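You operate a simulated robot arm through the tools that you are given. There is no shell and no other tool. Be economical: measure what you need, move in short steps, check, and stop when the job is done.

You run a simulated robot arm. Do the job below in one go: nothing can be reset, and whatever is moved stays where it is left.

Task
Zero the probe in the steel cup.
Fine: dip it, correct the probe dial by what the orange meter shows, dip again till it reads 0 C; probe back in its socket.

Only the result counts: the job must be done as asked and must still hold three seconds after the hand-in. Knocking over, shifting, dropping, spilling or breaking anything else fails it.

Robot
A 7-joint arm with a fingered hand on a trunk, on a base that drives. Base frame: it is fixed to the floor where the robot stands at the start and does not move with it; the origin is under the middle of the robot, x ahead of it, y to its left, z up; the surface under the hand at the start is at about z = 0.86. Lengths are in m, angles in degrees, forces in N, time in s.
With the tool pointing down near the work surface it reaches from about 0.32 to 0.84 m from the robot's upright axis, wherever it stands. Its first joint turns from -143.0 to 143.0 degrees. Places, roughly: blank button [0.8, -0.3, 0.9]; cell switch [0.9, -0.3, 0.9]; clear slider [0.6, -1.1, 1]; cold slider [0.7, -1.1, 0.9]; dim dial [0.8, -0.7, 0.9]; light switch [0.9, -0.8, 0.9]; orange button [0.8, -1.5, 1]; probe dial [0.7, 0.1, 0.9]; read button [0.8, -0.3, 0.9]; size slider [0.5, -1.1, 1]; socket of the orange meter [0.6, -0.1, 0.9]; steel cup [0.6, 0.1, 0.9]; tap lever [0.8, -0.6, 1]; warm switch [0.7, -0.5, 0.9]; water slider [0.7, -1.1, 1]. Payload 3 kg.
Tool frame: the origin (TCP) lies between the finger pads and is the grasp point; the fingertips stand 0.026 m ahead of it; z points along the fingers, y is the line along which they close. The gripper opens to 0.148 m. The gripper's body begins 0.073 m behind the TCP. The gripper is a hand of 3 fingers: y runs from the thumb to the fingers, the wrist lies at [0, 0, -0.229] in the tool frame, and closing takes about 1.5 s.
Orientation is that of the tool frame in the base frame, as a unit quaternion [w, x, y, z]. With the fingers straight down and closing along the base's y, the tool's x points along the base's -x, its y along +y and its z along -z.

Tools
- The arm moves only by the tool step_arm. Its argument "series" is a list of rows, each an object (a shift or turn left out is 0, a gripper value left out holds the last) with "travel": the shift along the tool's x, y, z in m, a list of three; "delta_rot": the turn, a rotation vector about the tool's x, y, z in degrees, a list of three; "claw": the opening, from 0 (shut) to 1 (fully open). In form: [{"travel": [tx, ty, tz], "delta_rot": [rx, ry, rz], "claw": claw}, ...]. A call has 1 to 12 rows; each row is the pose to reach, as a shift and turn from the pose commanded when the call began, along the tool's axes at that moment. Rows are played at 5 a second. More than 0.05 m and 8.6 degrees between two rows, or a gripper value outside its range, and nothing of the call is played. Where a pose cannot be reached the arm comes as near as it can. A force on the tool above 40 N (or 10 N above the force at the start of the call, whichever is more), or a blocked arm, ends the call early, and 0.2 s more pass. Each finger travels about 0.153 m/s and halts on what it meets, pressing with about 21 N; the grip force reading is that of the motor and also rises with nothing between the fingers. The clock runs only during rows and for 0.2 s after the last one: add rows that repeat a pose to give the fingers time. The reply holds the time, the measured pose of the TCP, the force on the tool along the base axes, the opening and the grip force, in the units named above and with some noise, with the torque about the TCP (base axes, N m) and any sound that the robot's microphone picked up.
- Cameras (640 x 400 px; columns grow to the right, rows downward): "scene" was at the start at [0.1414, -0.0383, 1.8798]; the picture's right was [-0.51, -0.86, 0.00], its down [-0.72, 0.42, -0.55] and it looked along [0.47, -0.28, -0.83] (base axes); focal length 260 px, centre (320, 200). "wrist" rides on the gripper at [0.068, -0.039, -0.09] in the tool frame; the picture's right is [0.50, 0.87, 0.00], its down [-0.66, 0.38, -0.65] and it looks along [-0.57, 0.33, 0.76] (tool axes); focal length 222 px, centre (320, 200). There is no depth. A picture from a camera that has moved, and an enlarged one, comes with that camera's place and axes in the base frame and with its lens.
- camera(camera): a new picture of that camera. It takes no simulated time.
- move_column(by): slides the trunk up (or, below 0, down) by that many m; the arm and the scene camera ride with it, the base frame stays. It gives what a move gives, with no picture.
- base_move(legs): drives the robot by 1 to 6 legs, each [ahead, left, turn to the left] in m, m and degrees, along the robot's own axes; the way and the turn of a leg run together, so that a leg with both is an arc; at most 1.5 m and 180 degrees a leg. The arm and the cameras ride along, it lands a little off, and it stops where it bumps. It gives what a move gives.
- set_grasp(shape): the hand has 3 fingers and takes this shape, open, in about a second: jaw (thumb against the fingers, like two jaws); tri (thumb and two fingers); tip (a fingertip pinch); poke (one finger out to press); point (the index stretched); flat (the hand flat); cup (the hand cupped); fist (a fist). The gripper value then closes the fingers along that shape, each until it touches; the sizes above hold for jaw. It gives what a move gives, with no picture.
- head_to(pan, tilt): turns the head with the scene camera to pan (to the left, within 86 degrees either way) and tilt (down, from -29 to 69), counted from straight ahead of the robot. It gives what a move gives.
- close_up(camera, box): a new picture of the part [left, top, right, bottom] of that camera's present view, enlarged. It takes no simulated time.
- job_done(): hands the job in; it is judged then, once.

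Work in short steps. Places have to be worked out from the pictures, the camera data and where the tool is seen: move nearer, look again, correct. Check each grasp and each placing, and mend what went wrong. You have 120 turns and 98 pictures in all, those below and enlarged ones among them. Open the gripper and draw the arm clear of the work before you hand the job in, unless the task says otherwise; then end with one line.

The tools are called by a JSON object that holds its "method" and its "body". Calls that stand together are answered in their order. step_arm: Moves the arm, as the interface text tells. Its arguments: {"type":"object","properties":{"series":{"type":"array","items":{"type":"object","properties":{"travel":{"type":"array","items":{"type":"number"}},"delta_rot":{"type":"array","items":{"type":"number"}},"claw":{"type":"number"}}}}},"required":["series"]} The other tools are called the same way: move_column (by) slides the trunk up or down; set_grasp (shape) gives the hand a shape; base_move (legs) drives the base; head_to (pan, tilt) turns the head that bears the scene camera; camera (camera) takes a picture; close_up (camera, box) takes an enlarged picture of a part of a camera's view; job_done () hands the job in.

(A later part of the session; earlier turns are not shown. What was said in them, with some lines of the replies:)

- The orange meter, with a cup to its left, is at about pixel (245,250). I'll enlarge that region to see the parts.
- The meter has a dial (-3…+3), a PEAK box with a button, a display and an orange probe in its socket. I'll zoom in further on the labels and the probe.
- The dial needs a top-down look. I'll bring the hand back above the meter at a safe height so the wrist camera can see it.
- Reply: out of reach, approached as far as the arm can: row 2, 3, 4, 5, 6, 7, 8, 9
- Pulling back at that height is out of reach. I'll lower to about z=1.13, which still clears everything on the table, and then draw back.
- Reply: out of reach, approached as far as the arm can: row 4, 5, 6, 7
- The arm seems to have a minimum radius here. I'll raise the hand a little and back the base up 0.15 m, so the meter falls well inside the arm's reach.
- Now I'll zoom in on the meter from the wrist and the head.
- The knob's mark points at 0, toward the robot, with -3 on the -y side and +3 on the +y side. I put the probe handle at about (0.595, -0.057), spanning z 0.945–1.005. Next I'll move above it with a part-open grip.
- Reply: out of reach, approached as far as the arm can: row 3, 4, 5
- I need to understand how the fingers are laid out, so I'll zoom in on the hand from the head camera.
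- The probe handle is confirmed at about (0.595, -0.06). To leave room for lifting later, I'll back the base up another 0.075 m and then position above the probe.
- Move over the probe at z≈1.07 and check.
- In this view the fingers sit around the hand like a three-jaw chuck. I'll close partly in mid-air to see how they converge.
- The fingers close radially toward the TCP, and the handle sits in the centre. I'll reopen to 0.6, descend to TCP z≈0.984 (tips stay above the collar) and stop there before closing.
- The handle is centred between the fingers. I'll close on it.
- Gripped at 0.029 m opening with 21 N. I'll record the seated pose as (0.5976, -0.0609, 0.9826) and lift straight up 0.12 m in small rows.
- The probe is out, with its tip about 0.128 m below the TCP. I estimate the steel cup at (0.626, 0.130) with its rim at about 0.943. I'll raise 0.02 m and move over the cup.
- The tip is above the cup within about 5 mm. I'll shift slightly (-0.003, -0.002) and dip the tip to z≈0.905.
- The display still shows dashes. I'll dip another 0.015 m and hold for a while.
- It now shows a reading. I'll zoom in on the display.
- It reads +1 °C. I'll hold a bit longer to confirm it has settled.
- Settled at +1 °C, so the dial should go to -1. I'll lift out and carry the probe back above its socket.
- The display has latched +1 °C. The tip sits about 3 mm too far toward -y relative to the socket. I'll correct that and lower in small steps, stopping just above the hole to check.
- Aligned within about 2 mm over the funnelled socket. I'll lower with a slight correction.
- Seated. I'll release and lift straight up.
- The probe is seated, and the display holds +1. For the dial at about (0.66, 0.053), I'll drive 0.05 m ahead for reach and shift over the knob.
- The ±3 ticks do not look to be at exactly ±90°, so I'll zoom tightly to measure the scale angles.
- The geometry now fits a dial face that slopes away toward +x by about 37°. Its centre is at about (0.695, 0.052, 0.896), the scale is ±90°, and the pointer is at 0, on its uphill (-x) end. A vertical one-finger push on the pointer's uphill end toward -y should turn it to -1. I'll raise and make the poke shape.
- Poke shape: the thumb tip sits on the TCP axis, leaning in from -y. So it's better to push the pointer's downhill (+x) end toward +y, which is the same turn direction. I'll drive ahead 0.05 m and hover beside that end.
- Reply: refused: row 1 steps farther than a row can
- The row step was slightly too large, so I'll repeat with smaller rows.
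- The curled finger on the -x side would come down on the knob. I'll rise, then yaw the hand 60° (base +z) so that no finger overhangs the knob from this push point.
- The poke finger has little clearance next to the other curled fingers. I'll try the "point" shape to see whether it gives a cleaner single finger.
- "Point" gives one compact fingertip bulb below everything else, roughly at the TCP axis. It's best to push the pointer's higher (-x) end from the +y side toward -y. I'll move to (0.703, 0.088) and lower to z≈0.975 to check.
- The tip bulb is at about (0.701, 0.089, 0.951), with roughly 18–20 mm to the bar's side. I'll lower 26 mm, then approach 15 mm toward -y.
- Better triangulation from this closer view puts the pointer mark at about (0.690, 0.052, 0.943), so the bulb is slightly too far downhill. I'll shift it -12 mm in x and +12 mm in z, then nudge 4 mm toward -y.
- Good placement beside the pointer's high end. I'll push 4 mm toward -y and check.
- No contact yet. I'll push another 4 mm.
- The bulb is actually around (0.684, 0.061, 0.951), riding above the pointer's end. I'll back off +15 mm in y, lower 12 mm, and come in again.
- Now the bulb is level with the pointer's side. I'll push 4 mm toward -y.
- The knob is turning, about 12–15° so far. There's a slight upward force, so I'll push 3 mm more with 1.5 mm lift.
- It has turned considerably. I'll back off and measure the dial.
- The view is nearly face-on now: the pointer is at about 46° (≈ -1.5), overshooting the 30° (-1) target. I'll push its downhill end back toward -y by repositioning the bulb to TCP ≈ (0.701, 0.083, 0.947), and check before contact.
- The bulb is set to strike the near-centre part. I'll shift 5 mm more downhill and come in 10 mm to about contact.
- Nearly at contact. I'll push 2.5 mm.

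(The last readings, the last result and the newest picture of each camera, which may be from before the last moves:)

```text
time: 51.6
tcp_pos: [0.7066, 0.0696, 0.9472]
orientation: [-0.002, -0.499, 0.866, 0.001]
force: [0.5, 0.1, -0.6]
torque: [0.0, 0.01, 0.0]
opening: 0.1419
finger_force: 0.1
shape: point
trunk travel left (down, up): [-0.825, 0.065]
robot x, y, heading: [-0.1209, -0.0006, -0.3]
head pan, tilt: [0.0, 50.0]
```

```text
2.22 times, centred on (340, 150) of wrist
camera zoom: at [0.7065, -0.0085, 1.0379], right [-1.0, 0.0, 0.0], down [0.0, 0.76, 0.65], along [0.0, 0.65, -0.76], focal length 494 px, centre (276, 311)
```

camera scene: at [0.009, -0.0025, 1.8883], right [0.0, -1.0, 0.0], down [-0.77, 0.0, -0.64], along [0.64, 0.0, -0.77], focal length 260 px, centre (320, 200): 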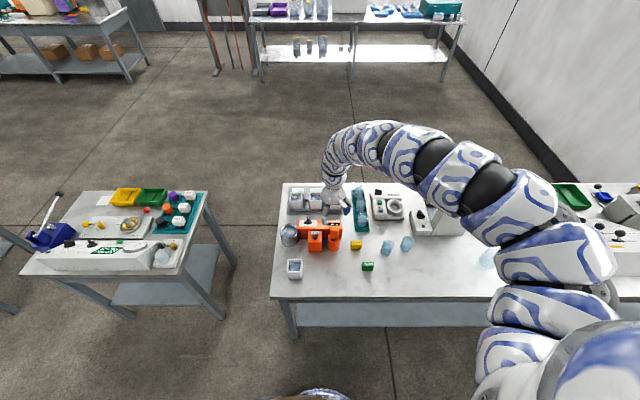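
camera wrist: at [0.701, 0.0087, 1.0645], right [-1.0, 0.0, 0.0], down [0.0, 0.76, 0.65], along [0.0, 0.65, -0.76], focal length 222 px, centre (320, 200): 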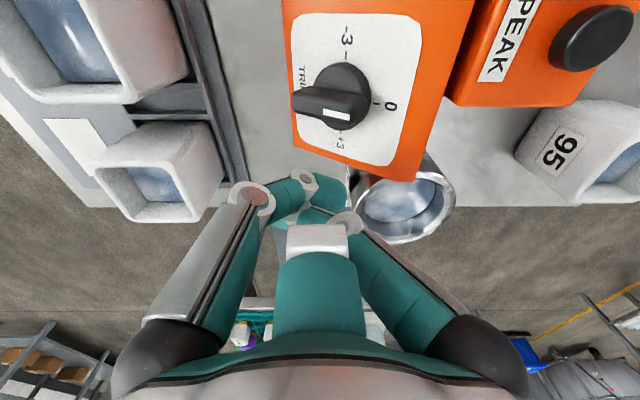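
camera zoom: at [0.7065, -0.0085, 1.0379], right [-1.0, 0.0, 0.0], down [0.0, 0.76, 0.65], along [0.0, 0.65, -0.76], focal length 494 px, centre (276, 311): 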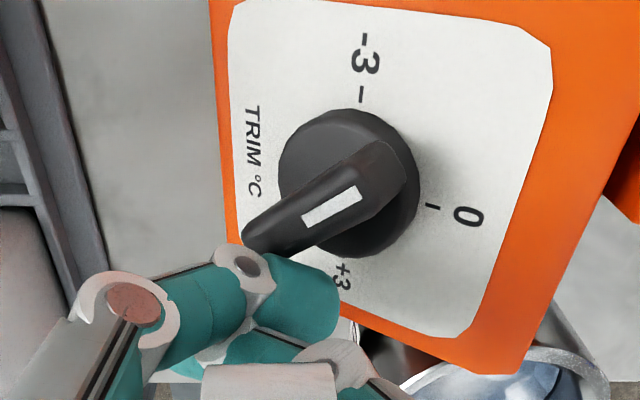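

No contact yet. Another 3 mm.

{"method": "step_arm", "body": {"series": [{"travel": [0.0013, -0.0008, 0.0]}, {"travel": [0.0026, -0.0015, 0.0]}, {"travel": [0.0026, -0.0015, 0.0]}]}}

{"method": "close_up", "body": {"camera": "wrist", "box": [240, 60, 440, 240]}}

```text
time: 52.4
tcp_pos: [0.7069, 0.0695, 0.9472]
orientation: [-0.001, -0.498, 0.867, 0.001]
force: [0.8, 0.9, -0.2]
torque: [-0.01, 0.01, 0.03]
opening: 0.1421
finger_force: 0.1
shape: point
trunk travel left (down, up): [-0.825, 0.065]
robot x, y, heading: [-0.1185, 0.002, -0.2]
head pan, tilt: [0.0, 50.0]
```

```text
2.22 times, centred on (340, 150) of wrist
camera zoom: at [0.7057, -0.0105, 1.0377], right [-1.0, 0.0, 0.0], down [0.0, 0.76, 0.65], along [0.0, 0.65, -0.76], focal length 494 px, centre (276, 311)
```

zoom: 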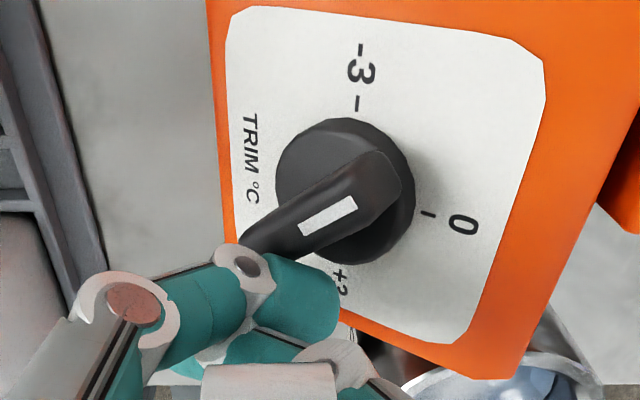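

The pointer has come back to roughly 43°. I'll continue 2.5 mm.

{"method": "step_arm", "body": {"series": [{"travel": [0.0011, -0.0006, 0.0]}, {"travel": [0.0022, -0.0012, 0.0]}, {"travel": [0.0022, -0.0012, 0.0]}]}}

{"method": "close_up", "body": {"camera": "wrist", "box": [240, 60, 440, 240]}}

```text
time: 53.2
tcp_pos: [0.7065, 0.0674, 0.9479]
orientation: [-0.001, -0.499, 0.867, 0.0]
force: [0.3, 1.6, 1.9]
torque: [0.01, -0.01, 0.02]
opening: 0.1422
finger_force: 0.2
shape: point
trunk travel left (down, up): [-0.825, 0.065]
robot x, y, heading: [-0.1213, -0.0002, -0.2]
head pan, tilt: [0.0, 50.0]
```

```text
2.22 times, centred on (340, 150) of wrist
camera zoom: at [0.7056, -0.0123, 1.0377], right [-1.0, 0.0, 0.0], down [0.0, 0.76, 0.65], along [0.0, 0.65, -0.76], focal length 494 px, centre (276, 311)
```

zoom: 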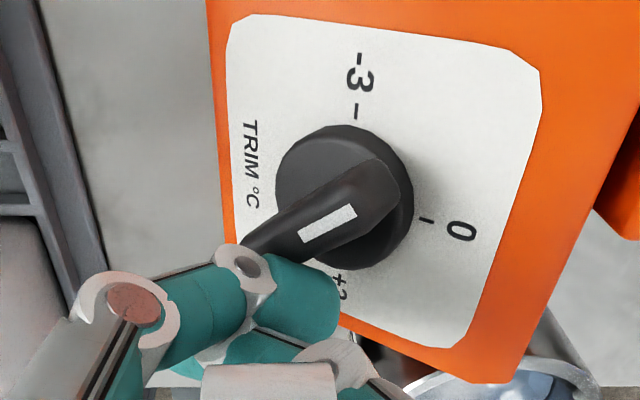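

I'll push 3 mm more, then back away and check from the clean viewing pose.

{"method": "step_arm", "body": {"series": [{"travel": [0.0013, -0.0008, 0.0]}, {"travel": [0.0026, -0.0015, 0.0]}, {"travel": [0.0026, -0.0015, 0.0]}, {"travel": [-0.006, 0.0035, 0]}, {"travel": [-0.014, 0.008, 0]}, {"travel": [-0.014, 0.008, -0.035]}, {"travel": [-0.007, 0.018, -0.065]}, {"travel": [-0.007, 0.018, -0.065]}]}}

{"method": "close_up", "body": {"camera": "wrist", "box": [240, 20, 440, 180]}}

```text
time: 55.0
tcp_pos: [0.6988, 0.0782, 1.0141]
orientation: [-0.001, -0.498, 0.867, 0.0]
force: [0.7, -0.1, 0.3]
torque: [0.0, 0.04, 0.0]
opening: 0.1423
finger_force: 0.1
shape: point
trunk travel left (down, up): [-0.825, 0.065]
robot x, y, heading: [-0.1206, 0.0031, -0.2]
head pan, tilt: [0.0, 50.0]
```

```text
2.50 times, centred on (340, 100) of wrist
camera zoom: at [0.6971, 0.0, 1.1046], right [-1.0, 0.0, 0.0], down [0.0, 0.76, 0.65], along [0.0, 0.65, -0.76], focal length 555 px, centre (270, 450)
```

zoom: 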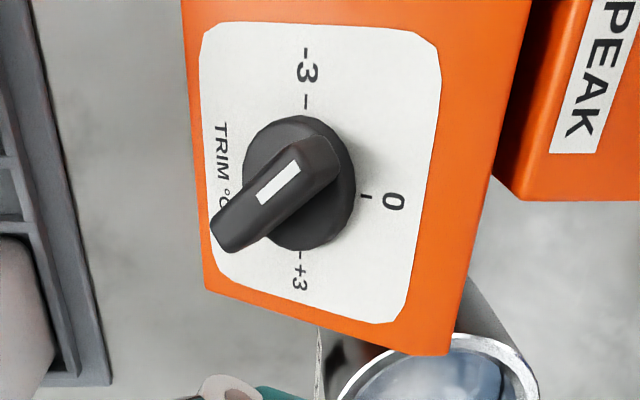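

The pointer has hardly changed (~44°), because contact was only just reached. I'll go back with a deeper stroke and check in place.

{"method": "step_arm", "body": {"series": [{"travel": [-0.0047, -0.0081, 0.035]}, {"travel": [-0.0047, -0.0081, 0.067]}, {"travel": [0.002, -0.012, 0.067]}, {"travel": [0.0062, -0.0144, 0.067]}, {"travel": [0.0083, -0.0156, 0.067]}, {"travel": [0.01, -0.0166, 0.067]}, {"travel": [0.0113, -0.0173, 0.067]}, {"travel": [0.0113, -0.0173, 0.067]}]}}

{"method": "close_up", "body": {"camera": "wrist", "box": [240, 60, 440, 240]}}

```text
time: 56.8
tcp_pos: [0.7036, 0.0627, 0.9464]
orientation: [-0.001, -0.5, 0.866, 0.001]
force: [5.3, 11.7, 11.5]
torque: [0.06, -0.04, 0.03]
opening: 0.1423
finger_force: 0.0
shape: point
trunk travel left (down, up): [-0.825, 0.065]
robot x, y, heading: [-0.1216, 0.0032, -0.3]
head pan, tilt: [0.0, 50.0]
```

```text
2.22 times, centred on (340, 150) of wrist
camera zoom: at [0.7023, -0.0156, 1.0373], right [-1.0, 0.0, 0.0], down [0.0, 0.76, 0.65], along [0.0, 0.65, -0.76], focal length 494 px, centre (276, 311)
```

zoom: 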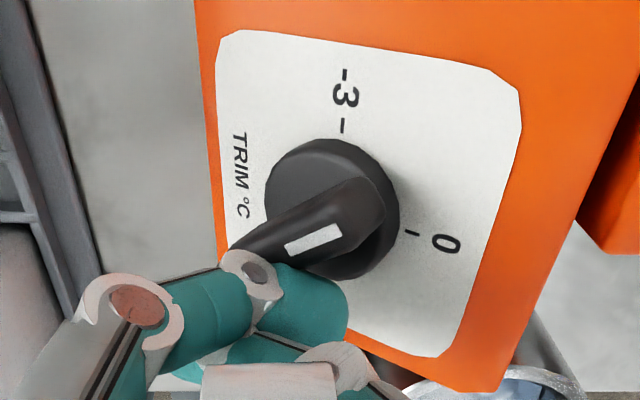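

It's turning back (≈35°), though the contact is now close to the axis. I'll back off and check from the clean pose.

{"method": "step_arm", "body": {"series": [{"travel": [-0.0087, 0.005, 0]}, {"travel": [-0.0173, 0.01, 0]}, {"travel": [-0.0173, 0.01, -0.035]}, {"travel": [-0.0173, 0.01, -0.067]}, {"travel": [-0.0173, 0.01, -0.067]}]}}

{"method": "close_up", "body": {"camera": "wrist", "box": [270, 40, 390, 150]}}

```text
time: 58.0
tcp_pos: [0.7038, 0.0803, 1.0125]
orientation: [-0.001, -0.498, 0.867, 0.0]
force: [-0.4, -0.6, 0.0]
torque: [-0.01, 0.02, 0.01]
opening: 0.1422
finger_force: 0.0
shape: point
trunk travel left (down, up): [-0.825, 0.065]
robot x, y, heading: [-0.1204, 0.0026, -0.1]
head pan, tilt: [0.0, 50.0]
```

```text
3.64 times, centred on (330, 95) of wrist
camera zoom: at [0.7037, 0.0026, 1.1021], right [-1.0, 0.0, 0.0], down [0.0, 0.76, 0.65], along [0.0, 0.65, -0.76], focal length 808 px, centre (284, 582)
```

zoom: 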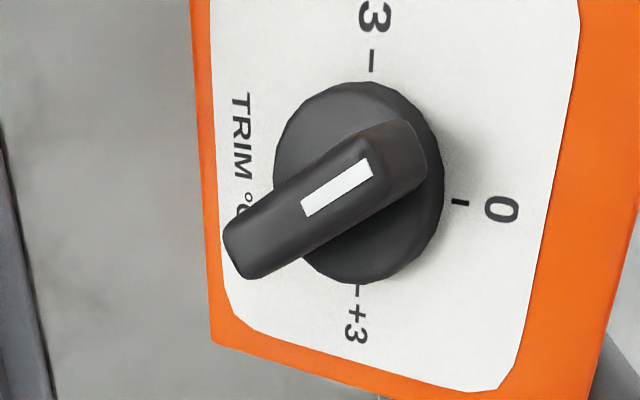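

Pointer is at about 38° (≈ -1.26); 30° is wanted. One more stroke, slightly further downhill for leverage, then retreat and check in the same call.

{"method": "step_arm", "body": {"series": [{"travel": [-0.0032, -0.0055, 0.035]}, {"travel": [-0.0032, -0.0055, 0.0636]}, {"travel": [0.0012, -0.008, 0.0636]}, {"travel": [0.0055, -0.0105, 0.0636]}, {"travel": [0.0082, -0.0121, 0.0636]}, {"travel": [0.0109, -0.0137, 0.0636]}, {"travel": [0.0109, -0.0137, 0.0636]}, {"travel": [0.0022, -0.0087, 0.0636]}, {"travel": [-0.0064, -0.0037, 0.0636]}, {"travel": [-0.0064, -0.0037, 0.03]}, {"travel": [0, 0, 0.0]}, {"travel": [0, 0, 0.0]}]}}

{"method": "close_up", "body": {"camera": "wrist", "box": [270, 40, 390, 150]}}

```text
time: 60.6
tcp_pos: [0.7065, 0.0828, 1.0111]
orientation: [-0.002, -0.499, 0.867, 0.001]
force: [1.1, -0.3, 0.0]
torque: [-0.03, 0.01, -0.03]
opening: 0.1424
finger_force: 0.1
shape: point
trunk travel left (down, up): [-0.825, 0.065]
robot x, y, heading: [-0.1218, 0.0023, -0.2]
head pan, tilt: [0.0, 50.0]
```

```text
3.64 times, centred on (330, 95) of wrist
camera zoom: at [0.705, 0.0047, 1.1023], right [-1.0, 0.0, 0.0], down [0.0, 0.76, 0.65], along [0.0, 0.65, -0.76], focal length 808 px, centre (284, 582)
```

zoom: 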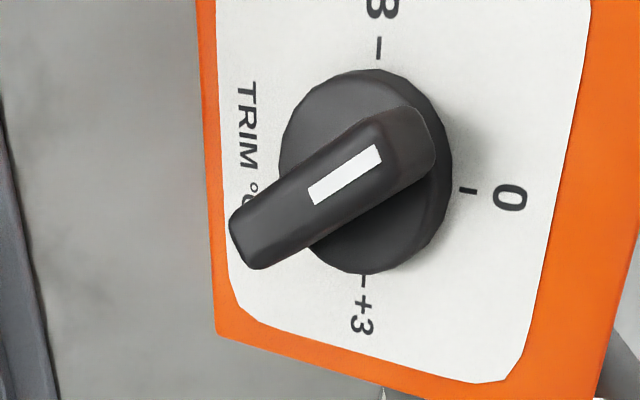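

No change: that stroke fell short. I'll repeat going about 3 mm deeper, stopping at the end to read the force.

{"method": "step_arm", "body": {"series": [{"travel": [-0.0025, -0.0043, 0.035]}, {"travel": [-0.0025, -0.0043, 0.0636]}, {"travel": [0.0062, -0.0093, 0.0636]}, {"travel": [0.0097, -0.0113, 0.0636]}, {"travel": [0.0115, -0.0123, 0.0636]}, {"travel": [0.0132, -0.0133, 0.0636]}, {"travel": [0.0132, -0.0133, 0.0636]}]}}

```text
time: 62.2
tcp_pos: [0.7101, 0.0627, 0.9475]
orientation: [-0.001, -0.498, 0.867, 0.0]
force: [-0.4, -0.7, -0.2]
torque: [-0.03, 0.01, 0.0]
opening: 0.1421
finger_force: 0.0
shape: point
trunk travel left (down, up): [-0.825, 0.065]
robot x, y, heading: [-0.1238, -0.0011, -0.2]
head pan, tilt: [0.0, 50.0]
```

No force yet. I'll advance 2 mm at a time, watching force.

{"method": "step_arm", "body": {"series": [{"travel": [0.0009, -0.0005, 0.0]}, {"travel": [0.0017, -0.001, 0.0]}, {"travel": [0.0017, -0.001, 0.0]}]}}

{"method": "close_up", "body": {"camera": "wrist", "box": [240, 60, 440, 240]}}

```text
time: 63.0
tcp_pos: [0.7089, 0.0617, 0.9477]
orientation: [-0.002, -0.498, 0.867, 0.001]
force: [0.3, 0.8, 3.0]
torque: [-0.02, 0.01, 0.01]
opening: 0.1421
finger_force: 0.1
shape: point
trunk travel left (down, up): [-0.825, 0.065]
robot x, y, heading: [-0.1198, -0.0023, -0.2]
head pan, tilt: [0.0, 50.0]
```

```text
2.22 times, centred on (340, 150) of wrist
camera zoom: at [0.7083, -0.0166, 1.0385], right [-1.0, 0.0, 0.0], down [0.0, 0.76, 0.65], along [0.0, 0.65, -0.76], focal length 494 px, centre (276, 311)
```

zoom: 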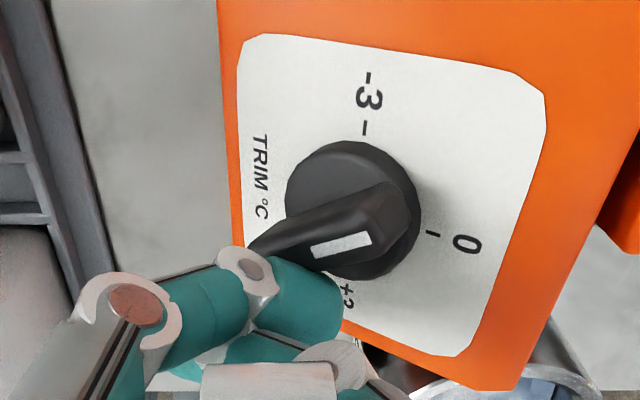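

Contact made, and the pointer is at about 36–37°. I'll push 2 mm more.

{"method": "step_arm", "body": {"series": [{"travel": [0.0009, -0.0005, 0.0]}, {"travel": [0.0019, -0.0011, 0.0]}, {"travel": [0.0019, -0.0011, 0.0]}]}}

{"method": "close_up", "body": {"camera": "wrist", "box": [240, 60, 440, 240]}}

```text
time: 63.8
tcp_pos: [0.7091, 0.0611, 0.9483]
orientation: [-0.002, -0.499, 0.867, 0.001]
force: [1.1, 4.1, 2.3]
torque: [0.07, 0.02, -0.02]
opening: 0.1419
finger_force: 0.0
shape: point
trunk travel left (down, up): [-0.825, 0.065]
robot x, y, heading: [-0.1209, -0.001, -0.3]
head pan, tilt: [0.0, 50.0]
```

```text
2.22 times, centred on (340, 150) of wrist
camera zoom: at [0.7086, -0.0179, 1.0387], right [-1.0, 0.0, 0.0], down [0.0, 0.76, 0.65], along [0.0, 0.65, -0.76], focal length 494 px, centre (276, 311)
```

zoom: 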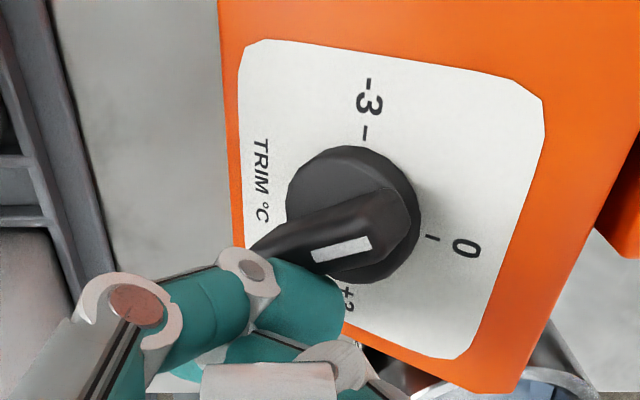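

Slowly turning (≈35°). I'll push 2.5 mm more, then retreat and take the clean look.

{"method": "step_arm", "body": {"series": [{"travel": [0.0011, -0.0006, 0.0]}, {"travel": [0.0022, -0.0012, 0.0]}, {"travel": [0.0022, -0.0012, 0.0]}, {"travel": [-0.007, 0.004, 0]}, {"travel": [-0.0158, 0.0091, 0]}, {"travel": [-0.0158, 0.0091, -0.032]}, {"travel": [-0.0128, 0.0145, -0.064]}, {"travel": [-0.0128, 0.0145, -0.064]}]}}

{"method": "close_up", "body": {"camera": "wrist", "box": [270, 40, 390, 150]}}

```text
time: 65.6
tcp_pos: [0.7077, 0.0803, 1.0128]
orientation: [0.0, -0.498, 0.867, 0.0]
force: [-0.1, -0.5, -0.2]
torque: [0.07, -0.02, 0.02]
opening: 0.142
finger_force: 0.0
shape: point
trunk travel left (down, up): [-0.825, 0.065]
robot x, y, heading: [-0.1226, 0.0019, -0.1]
head pan, tilt: [0.0, 50.0]
```

```text
3.64 times, centred on (330, 95) of wrist
camera zoom: at [0.7053, 0.0014, 1.1028], right [-1.0, 0.0, 0.0], down [0.0, 0.76, 0.65], along [0.0, 0.65, -0.76], focal length 808 px, centre (284, 582)
```

zoom: 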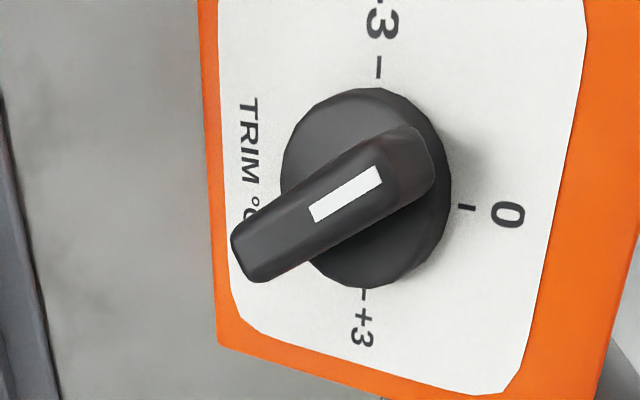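

The dial now stands at about 35–37°, near -1.2, close enough to test by dipping. I'll rise, restore the jaw shape, undo the yaw, and drive back 0.1 m.

{"method": "step_arm", "body": {"series": [{"travel": [0, 0, -0.045]}, {"travel": [0, 0, -0.09]}, {"travel": [0, 0, -0.09], "delta_rot": [0, 0, 8]}, {"travel": [0, 0, -0.09], "delta_rot": [0, 0, 16]}, {"travel": [0, 0, -0.09], "delta_rot": [0, 0, 24]}, {"travel": [0, 0, -0.09], "delta_rot": [0, 0, 32]}, {"travel": [0, 0, -0.09], "delta_rot": [0, 0, 40]}, {"travel": [0, 0, -0.09], "delta_rot": [0, 0, 48]}, {"travel": [0, 0, -0.09], "delta_rot": [0, 0, 56]}, {"travel": [0, 0, -0.09], "delta_rot": [0, 0, 60]}, {"travel": [0, 0, -0.09], "delta_rot": [0, 0, 60]}]}}

{"method": "set_grasp", "body": {"shape": "jaw"}}

{"method": "base_move", "body": {"legs": [[-0.1, 0, 0]]}}

```text
time: 68.0
tcp_pos: [0.703, 0.0794, 1.1019]
orientation: [-0.001, 0.001, 1.0, 0.0]
force: [0.1, -0.7, -1.0]
torque: [-0.02, 0.0, 0.0]
opening: 0.1421
finger_force: 0.2
shape: point
trunk travel left (down, up): [-0.825, 0.065]
robot x, y, heading: [-0.124, -0.0023, 0.0]
head pan, tilt: [0.0, 50.0]
```

```text
time: 68.9
tcp_pos: [0.7039, 0.0777, 1.1018]
orientation: [-0.001, 0.002, 1.0, 0.0]
force: [0.8, 0.9, 0.1]
torque: [0.01, -0.02, -0.01]
opening: 0.1479
finger_force: 0.0
shape: jaw
trunk travel left (down, up): [-0.825, 0.065]
robot x, y, heading: [-0.1234, -0.0002, -0.1]
head pan, tilt: [0.0, 50.0]
```

```text
time: 70.0
tcp_pos: [0.6008, 0.0768, 1.1044]
orientation: [0.0, 0.003, 1.0, 0.0]
force: [-0.2, 0.7, 0.2]
torque: [0.0, -0.04, 0.02]
opening: 0.1479
finger_force: 0.1
shape: jaw
trunk travel left (down, up): [-0.825, 0.065]
robot x, y, heading: [-0.2255, -0.0035, -0.5]
head pan, tilt: [0.0, 50.0]
```

Move above the probe at (0.598, -0.061, 1.075) with claw 0.6.

{"method": "step_arm", "body": {"series": [{"travel": [0, -0.035, 0], "claw": 0.6}, {"travel": [0, -0.07, 0]}, {"travel": [0.003, -0.105, 0]}, {"travel": [0.003, -0.138, 0]}, {"travel": [0.003, -0.138, 0.03]}, {"travel": [0.003, -0.138, 0.03]}, {"travel": [0.003, -0.138, 0.03]}]}}

{"method": "close_up", "body": {"camera": "wrist", "box": [200, 40, 480, 240]}}

```text
time: 71.7
tcp_pos: [0.5998, -0.0588, 1.0717]
orientation: [-0.001, 0.003, 1.0, 0.0]
force: [0.0, 0.7, 0.2]
torque: [-0.04, 0.01, 0.01]
opening: 0.0894
finger_force: 0.1
shape: jaw
trunk travel left (down, up): [-0.825, 0.065]
robot x, y, heading: [-0.2253, 0.0028, -0.4]
head pan, tilt: [0.0, 50.0]
```

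```text
2.00 times, centred on (340, 140) of wrist
camera zoom: at [0.5305, -0.0978, 1.1625], right [-0.5, 0.87, 0.0], down [0.66, 0.38, 0.65], along [0.57, 0.32, -0.76], focal length 444 px, centre (280, 320)
```

zoom: 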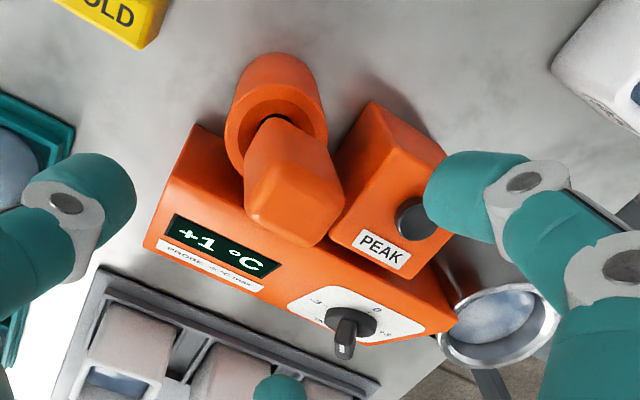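

The wrist camera is within 2 mm of its pose at the earlier good grasp. I'll correct, descend 0.090 m and close.

{"method": "step_arm", "body": {"series": [{"travel": [0.001, -0.002, 0.03]}, {"travel": [0.001, -0.002, 0.06]}, {"travel": [0.001, -0.002, 0.09]}, {"travel": [0.001, -0.002, 0.09]}, {"travel": [0.001, -0.002, 0.09], "claw": 0.4}, {"travel": [0.001, -0.002, 0.09], "claw": 0.25}, {"travel": [0.001, -0.002, 0.09], "claw": 0.1}, {"travel": [0.001, -0.002, 0.09], "claw": 0}, {"travel": [0.001, -0.002, 0.09], "claw": 0}, {"travel": [0.001, -0.002, 0.09], "claw": 0}, {"travel": [0.001, -0.002, 0.09], "claw": 0}]}}

```text
time: 74.0
tcp_pos: [0.5995, -0.0618, 0.9816]
orientation: [-0.001, 0.003, 1.0, -0.001]
force: [-0.2, -0.4, 0.1]
torque: [0.0, 0.0, 0.02]
opening: 0.0239
finger_force: 20.8
shape: jaw
trunk travel left (down, up): [-0.825, 0.065]
robot x, y, heading: [-0.2238, -0.003, -0.1]
head pan, tilt: [0.0, 50.0]
```

Gripped (0.024 m, 21 N). Lift straight up 0.14 m and check.

{"method": "step_arm", "body": {"series": [{"travel": [0, 0, -0.02]}, {"travel": [0, 0, -0.04]}, {"travel": [0, 0, -0.06]}, {"travel": [0, 0, -0.08]}, {"travel": [0, 0, -0.1]}, {"travel": [0, 0, -0.12]}, {"travel": [0, 0, -0.14]}, {"travel": [0, 0, -0.14]}]}}

{"method": "close_up", "body": {"camera": "scene", "box": [272, 180, 368, 240]}}

```text
time: 75.8
tcp_pos: [0.5985, -0.0628, 1.1228]
orientation: [-0.001, 0.002, 1.0, 0.0]
force: [-0.4, -0.4, 0.3]
torque: [-0.03, -0.01, 0.03]
opening: 0.0239
finger_force: 20.9
shape: jaw
trunk travel left (down, up): [-0.825, 0.065]
robot x, y, heading: [-0.2209, -0.0036, -0.2]
head pan, tilt: [0.0, 50.0]
```

```text
6.67 times, centred on (320, 210) of scene
camera zoom: at [-0.0642, -0.0029, 1.8882], right [-0.01, -1.0, 0.0], down [-0.77, 0.0, -0.64], along [0.64, 0.0, -0.77], focal length 1737 px, centre (320, 133)
```

zoom: 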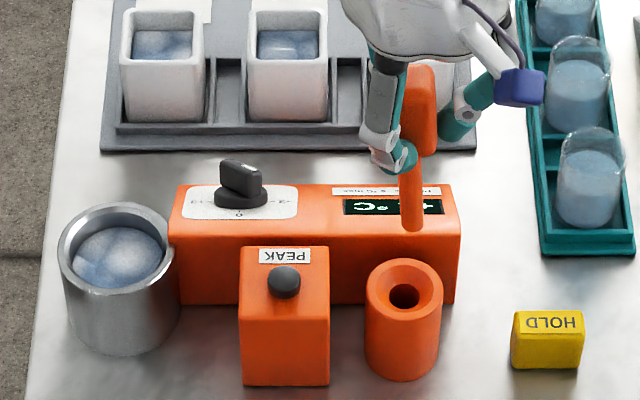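

Probe is held upright. I'll carry it over the cup.

{"method": "step_arm", "body": {"series": [{"travel": [0, 0.04, 0]}, {"travel": [0, 0.08, 0]}, {"travel": [0, 0.12, 0]}, {"travel": [0, 0.155, 0]}, {"travel": [-0.024, 0.193, 0]}, {"travel": [-0.024, 0.193, 0]}, {"travel": [-0.024, 0.193, 0]}]}}

```text
time: 77.5
tcp_pos: [0.6247, 0.1316, 1.1194]
orientation: [-0.002, 0.003, 1.0, 0.0]
force: [-1.0, 0.6, -0.4]
torque: [-0.02, 0.03, 0.03]
opening: 0.0235
finger_force: 20.9
shape: jaw
trunk travel left (down, up): [-0.825, 0.065]
robot x, y, heading: [-0.2233, -0.0029, -0.4]
head pan, tilt: [0.0, 50.0]
```

Position matches the earlier dip. I'll lower 0.104 m and hold for the reading.

{"method": "step_arm", "body": {"series": [{"travel": [0.002, -0.001, 0.025]}, {"travel": [0.002, -0.001, 0.05]}, {"travel": [0.002, -0.001, 0.075]}, {"travel": [0.002, -0.001, 0.09]}, {"travel": [0.002, -0.001, 0.103]}, {"travel": [0.002, -0.001, 0.103]}, {"travel": [0.002, -0.001, 0.103]}, {"travel": [0.002, -0.001, 0.103]}, {"travel": [0.002, -0.001, 0.103]}, {"travel": [0.002, -0.001, 0.103]}, {"travel": [0.002, -0.001, 0.103]}, {"travel": [0.002, -0.001, 0.103]}]}}

{"method": "close_up", "body": {"camera": "wrist", "box": [0, 20, 280, 195]}}

```text
time: 80.0
tcp_pos: [0.6216, 0.1295, 1.022]
orientation: [0.0, 0.003, 1.0, 0.001]
force: [-0.2, -0.8, -0.8]
torque: [-0.03, 0.0, 0.01]
opening: 0.0234
finger_force: 21.2
shape: jaw
trunk travel left (down, up): [-0.825, 0.065]
robot x, y, heading: [-0.2231, -0.0003, -0.7]
head pan, tilt: [0.0, 50.0]
```

```text
2.29 times, centred on (140, 108) of wrist
camera zoom: at [0.5523, 0.0895, 1.112], right [-0.5, 0.87, 0.0], down [0.66, 0.37, 0.65], along [0.57, 0.32, -0.76], focal length 508 px, centre (731, 411)
```

zoom: 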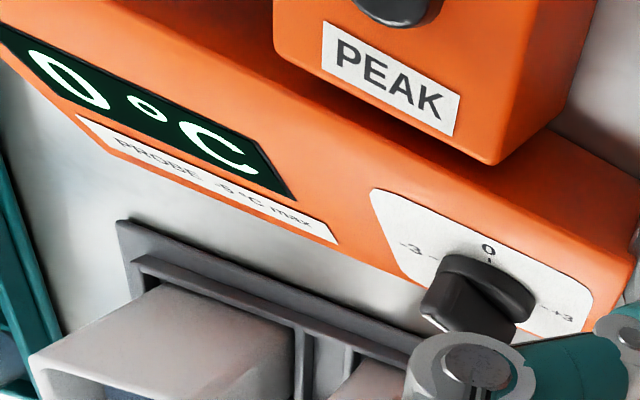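

It reads 0 °C. I'll lift out and carry the probe back over the socket.

{"method": "step_arm", "body": {"series": [{"travel": [0, 0, -0.025]}, {"travel": [0, 0, -0.05]}, {"travel": [0, 0, -0.075]}, {"travel": [0, 0, -0.103]}, {"travel": [0.012, -0.035, -0.103]}, {"travel": [0.022, -0.075, -0.103]}, {"travel": [0.022, -0.115, -0.103]}, {"travel": [0.022, -0.155, -0.103]}, {"travel": [0.022, -0.192, -0.103]}, {"travel": [0.022, -0.192, -0.103]}, {"travel": [0.022, -0.192, -0.06]}, {"travel": [0.022, -0.192, -0.06]}]}}

{"method": "close_up", "body": {"camera": "wrist", "box": [260, 40, 380, 140]}}

{"method": "close_up", "body": {"camera": "scene", "box": [308, 205, 356, 235]}}

```text
time: 82.7
tcp_pos: [0.5986, -0.0619, 1.0784]
orientation: [0.0, 0.003, 1.0, 0.0]
force: [0.1, 0.1, -0.4]
torque: [-0.03, -0.04, 0.0]
opening: 0.0233
finger_force: 21.4
shape: jaw
trunk travel left (down, up): [-0.825, 0.065]
robot x, y, heading: [-0.2244, 0.0001, -0.3]
head pan, tilt: [0.0, 50.0]
```

```text
4.00 times, centred on (320, 90) of wrist
camera zoom: at [0.5297, -0.1011, 1.1695], right [-0.5, 0.87, 0.0], down [0.66, 0.37, 0.65], along [0.57, 0.32, -0.76], focal length 888 px, centre (320, 640)
```

zoom: 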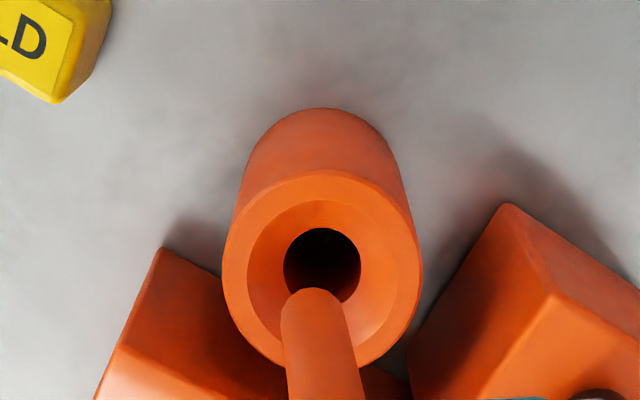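

```text
13.33 times, centred on (332, 220) of scene
camera zoom: at [-0.0656, -0.0029, 1.8884], right [-0.01, -1.0, 0.0], down [-0.77, 0.0, -0.64], along [0.64, 0.0, -0.77], focal length 3474 px, centre (160, -67)
```

zoom: 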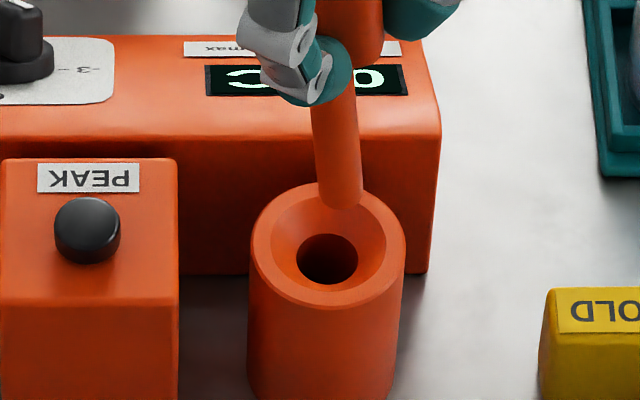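

The probe has tipped about 2° in the grip, leaving its tip ~4.5 mm toward -y. Rotating the tool -2° about its x fixes both. I'll do that and lower part way into the funnel first.

{"method": "step_arm", "body": {"series": [{"delta_rot": [-2, 0, 0]}, {"travel": [0, 0, 0.02], "delta_rot": [-2, 0, 0]}, {"travel": [0, 0, 0.04], "delta_rot": [-2, 0, 0]}, {"travel": [0, 0, 0.055], "delta_rot": [-2, 0, 0]}, {"travel": [0, 0, 0.07], "delta_rot": [-2, 0, 0]}, {"travel": [0, 0, 0.07], "delta_rot": [-2, 0, 0]}]}}

```text
time: 84.0
tcp_pos: [0.5976, -0.0654, 1.0098]
orientation: [-0.002, 0.004, 1.0, 0.017]
force: [0.8, -0.4, -0.1]
torque: [-0.01, 0.0, -0.02]
opening: 0.0234
finger_force: 21.4
shape: jaw
trunk travel left (down, up): [-0.825, 0.065]
robot x, y, heading: [-0.2235, 0.0038, -0.2]
head pan, tilt: [0.0, 50.0]
```

No contact force, so the stem is inside the hole. Lower the rest.

{"method": "step_arm", "body": {"series": [{"travel": [0, 0.001, 0.01]}, {"travel": [0, 0.002, 0.018]}, {"travel": [0, 0.002, 0.026]}, {"travel": [0, 0.002, 0.026]}]}}

{"method": "close_up", "body": {"camera": "scene", "box": [300, 195, 364, 240]}}

```text
time: 85.0
tcp_pos: [0.5978, -0.061, 0.9822]
orientation: [-0.001, 0.002, 1.0, 0.018]
force: [1.8, -4.1, -0.1]
torque: [-0.21, -0.06, 0.02]
opening: 0.0233
finger_force: 20.8
shape: jaw
trunk travel left (down, up): [-0.825, 0.065]
robot x, y, heading: [-0.2199, 0.0007, -0.3]
head pan, tilt: [0.0, 50.0]
```

```text
8.89 times, centred on (332, 218) of scene
camera zoom: at [-0.0645, -0.0037, 1.8882], right [-0.01, -1.0, 0.0], down [-0.77, 0.0, -0.64], along [0.64, 0.0, -0.77], focal length 2316 px, centre (213, 44)
```

zoom: 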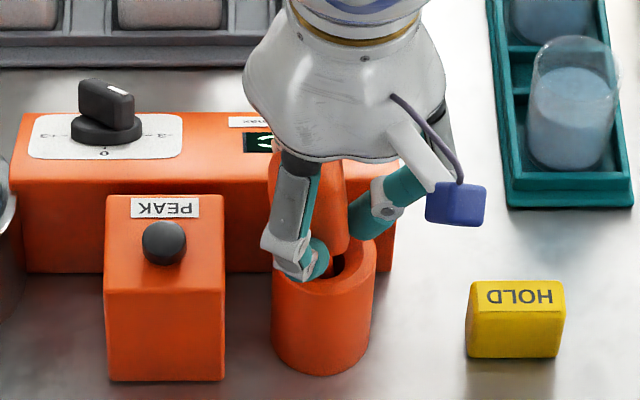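

Seated with a small side load. I'll relieve it by 1.5 mm, open, and lift clear.

{"method": "step_arm", "body": {"series": [{"travel": [0, -0.0015, 0]}, {"travel": [0, -0.0015, 0], "claw": 0.15}, {"travel": [0, -0.0015, 0], "claw": 0.3}, {"travel": [0, -0.0015, 0], "claw": 0.45}, {"travel": [0, -0.0015, 0], "claw": 0.6}, {"travel": [0, -0.0015, 0], "claw": 0.6}, {"travel": [0, -0.0015, -0.03]}, {"travel": [0, -0.0015, -0.06]}, {"travel": [0, -0.0015, -0.09]}, {"travel": [0, -0.0015, -0.125]}, {"travel": [0, -0.0015, -0.125]}]}}

{"method": "close_up", "body": {"camera": "scene", "box": [272, 180, 368, 240]}}

```text
time: 87.5
tcp_pos: [0.5992, -0.0678, 1.1103]
orientation: [-0.002, 0.003, 1.0, 0.016]
force: [0.1, 0.1, 0.2]
torque: [-0.03, 0.01, 0.02]
opening: 0.0881
finger_force: 0.0
shape: jaw
trunk travel left (down, up): [-0.825, 0.065]
robot x, y, heading: [-0.2198, 0.0012, -0.4]
head pan, tilt: [0.0, 50.0]
```

```text
6.67 times, centred on (320, 210) of scene
camera zoom: at [-0.0643, -0.0028, 1.8882], right [-0.01, -1.0, 0.0], down [-0.77, 0.0, -0.64], along [0.64, 0.0, -0.77], focal length 1737 px, centre (320, 133)
```

zoom: 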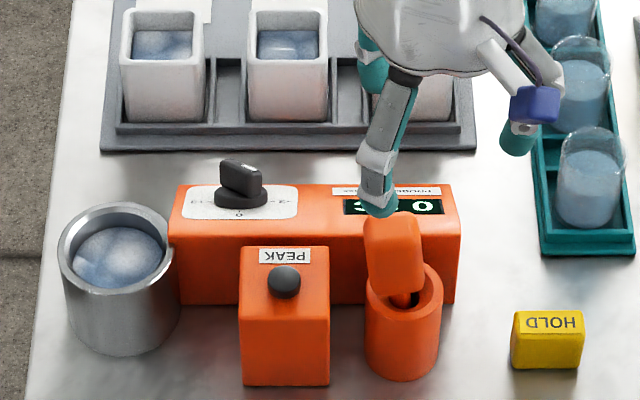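

The probe is back in its socket, the display holds 0 °C and nothing else has moved. I'll raise the hand further clear with the gripper open.

{"method": "step_arm", "body": {"series": [{"travel": [0, 0, -0.03], "claw": 0.8}, {"travel": [0, 0, -0.05], "claw": 0.8}, {"travel": [0, 0, -0.05]}]}}

{"method": "job_done", "body": {}}

```text
time: 88.2
tcp_pos: [0.5984, -0.0691, 1.1585]
orientation: [-0.001, 0.003, 1.0, 0.018]
force: [0.5, -0.3, 0.5]
torque: [0.02, 0.01, 0.02]
opening: 0.118
finger_force: 0.1
shape: jaw
trunk travel left (down, up): [-0.825, 0.065]
robot x, y, heading: [-0.2231, -0.0023, -0.6]
head pan, tilt: [0.0, 50.0]
```

```text
The job is handed in.
```

The probe read +1 °C in the steel cup; I turned the dial to about -1.2 by eye (aiming for -1), the second dip read 0 °C, and the probe is back in its socket.
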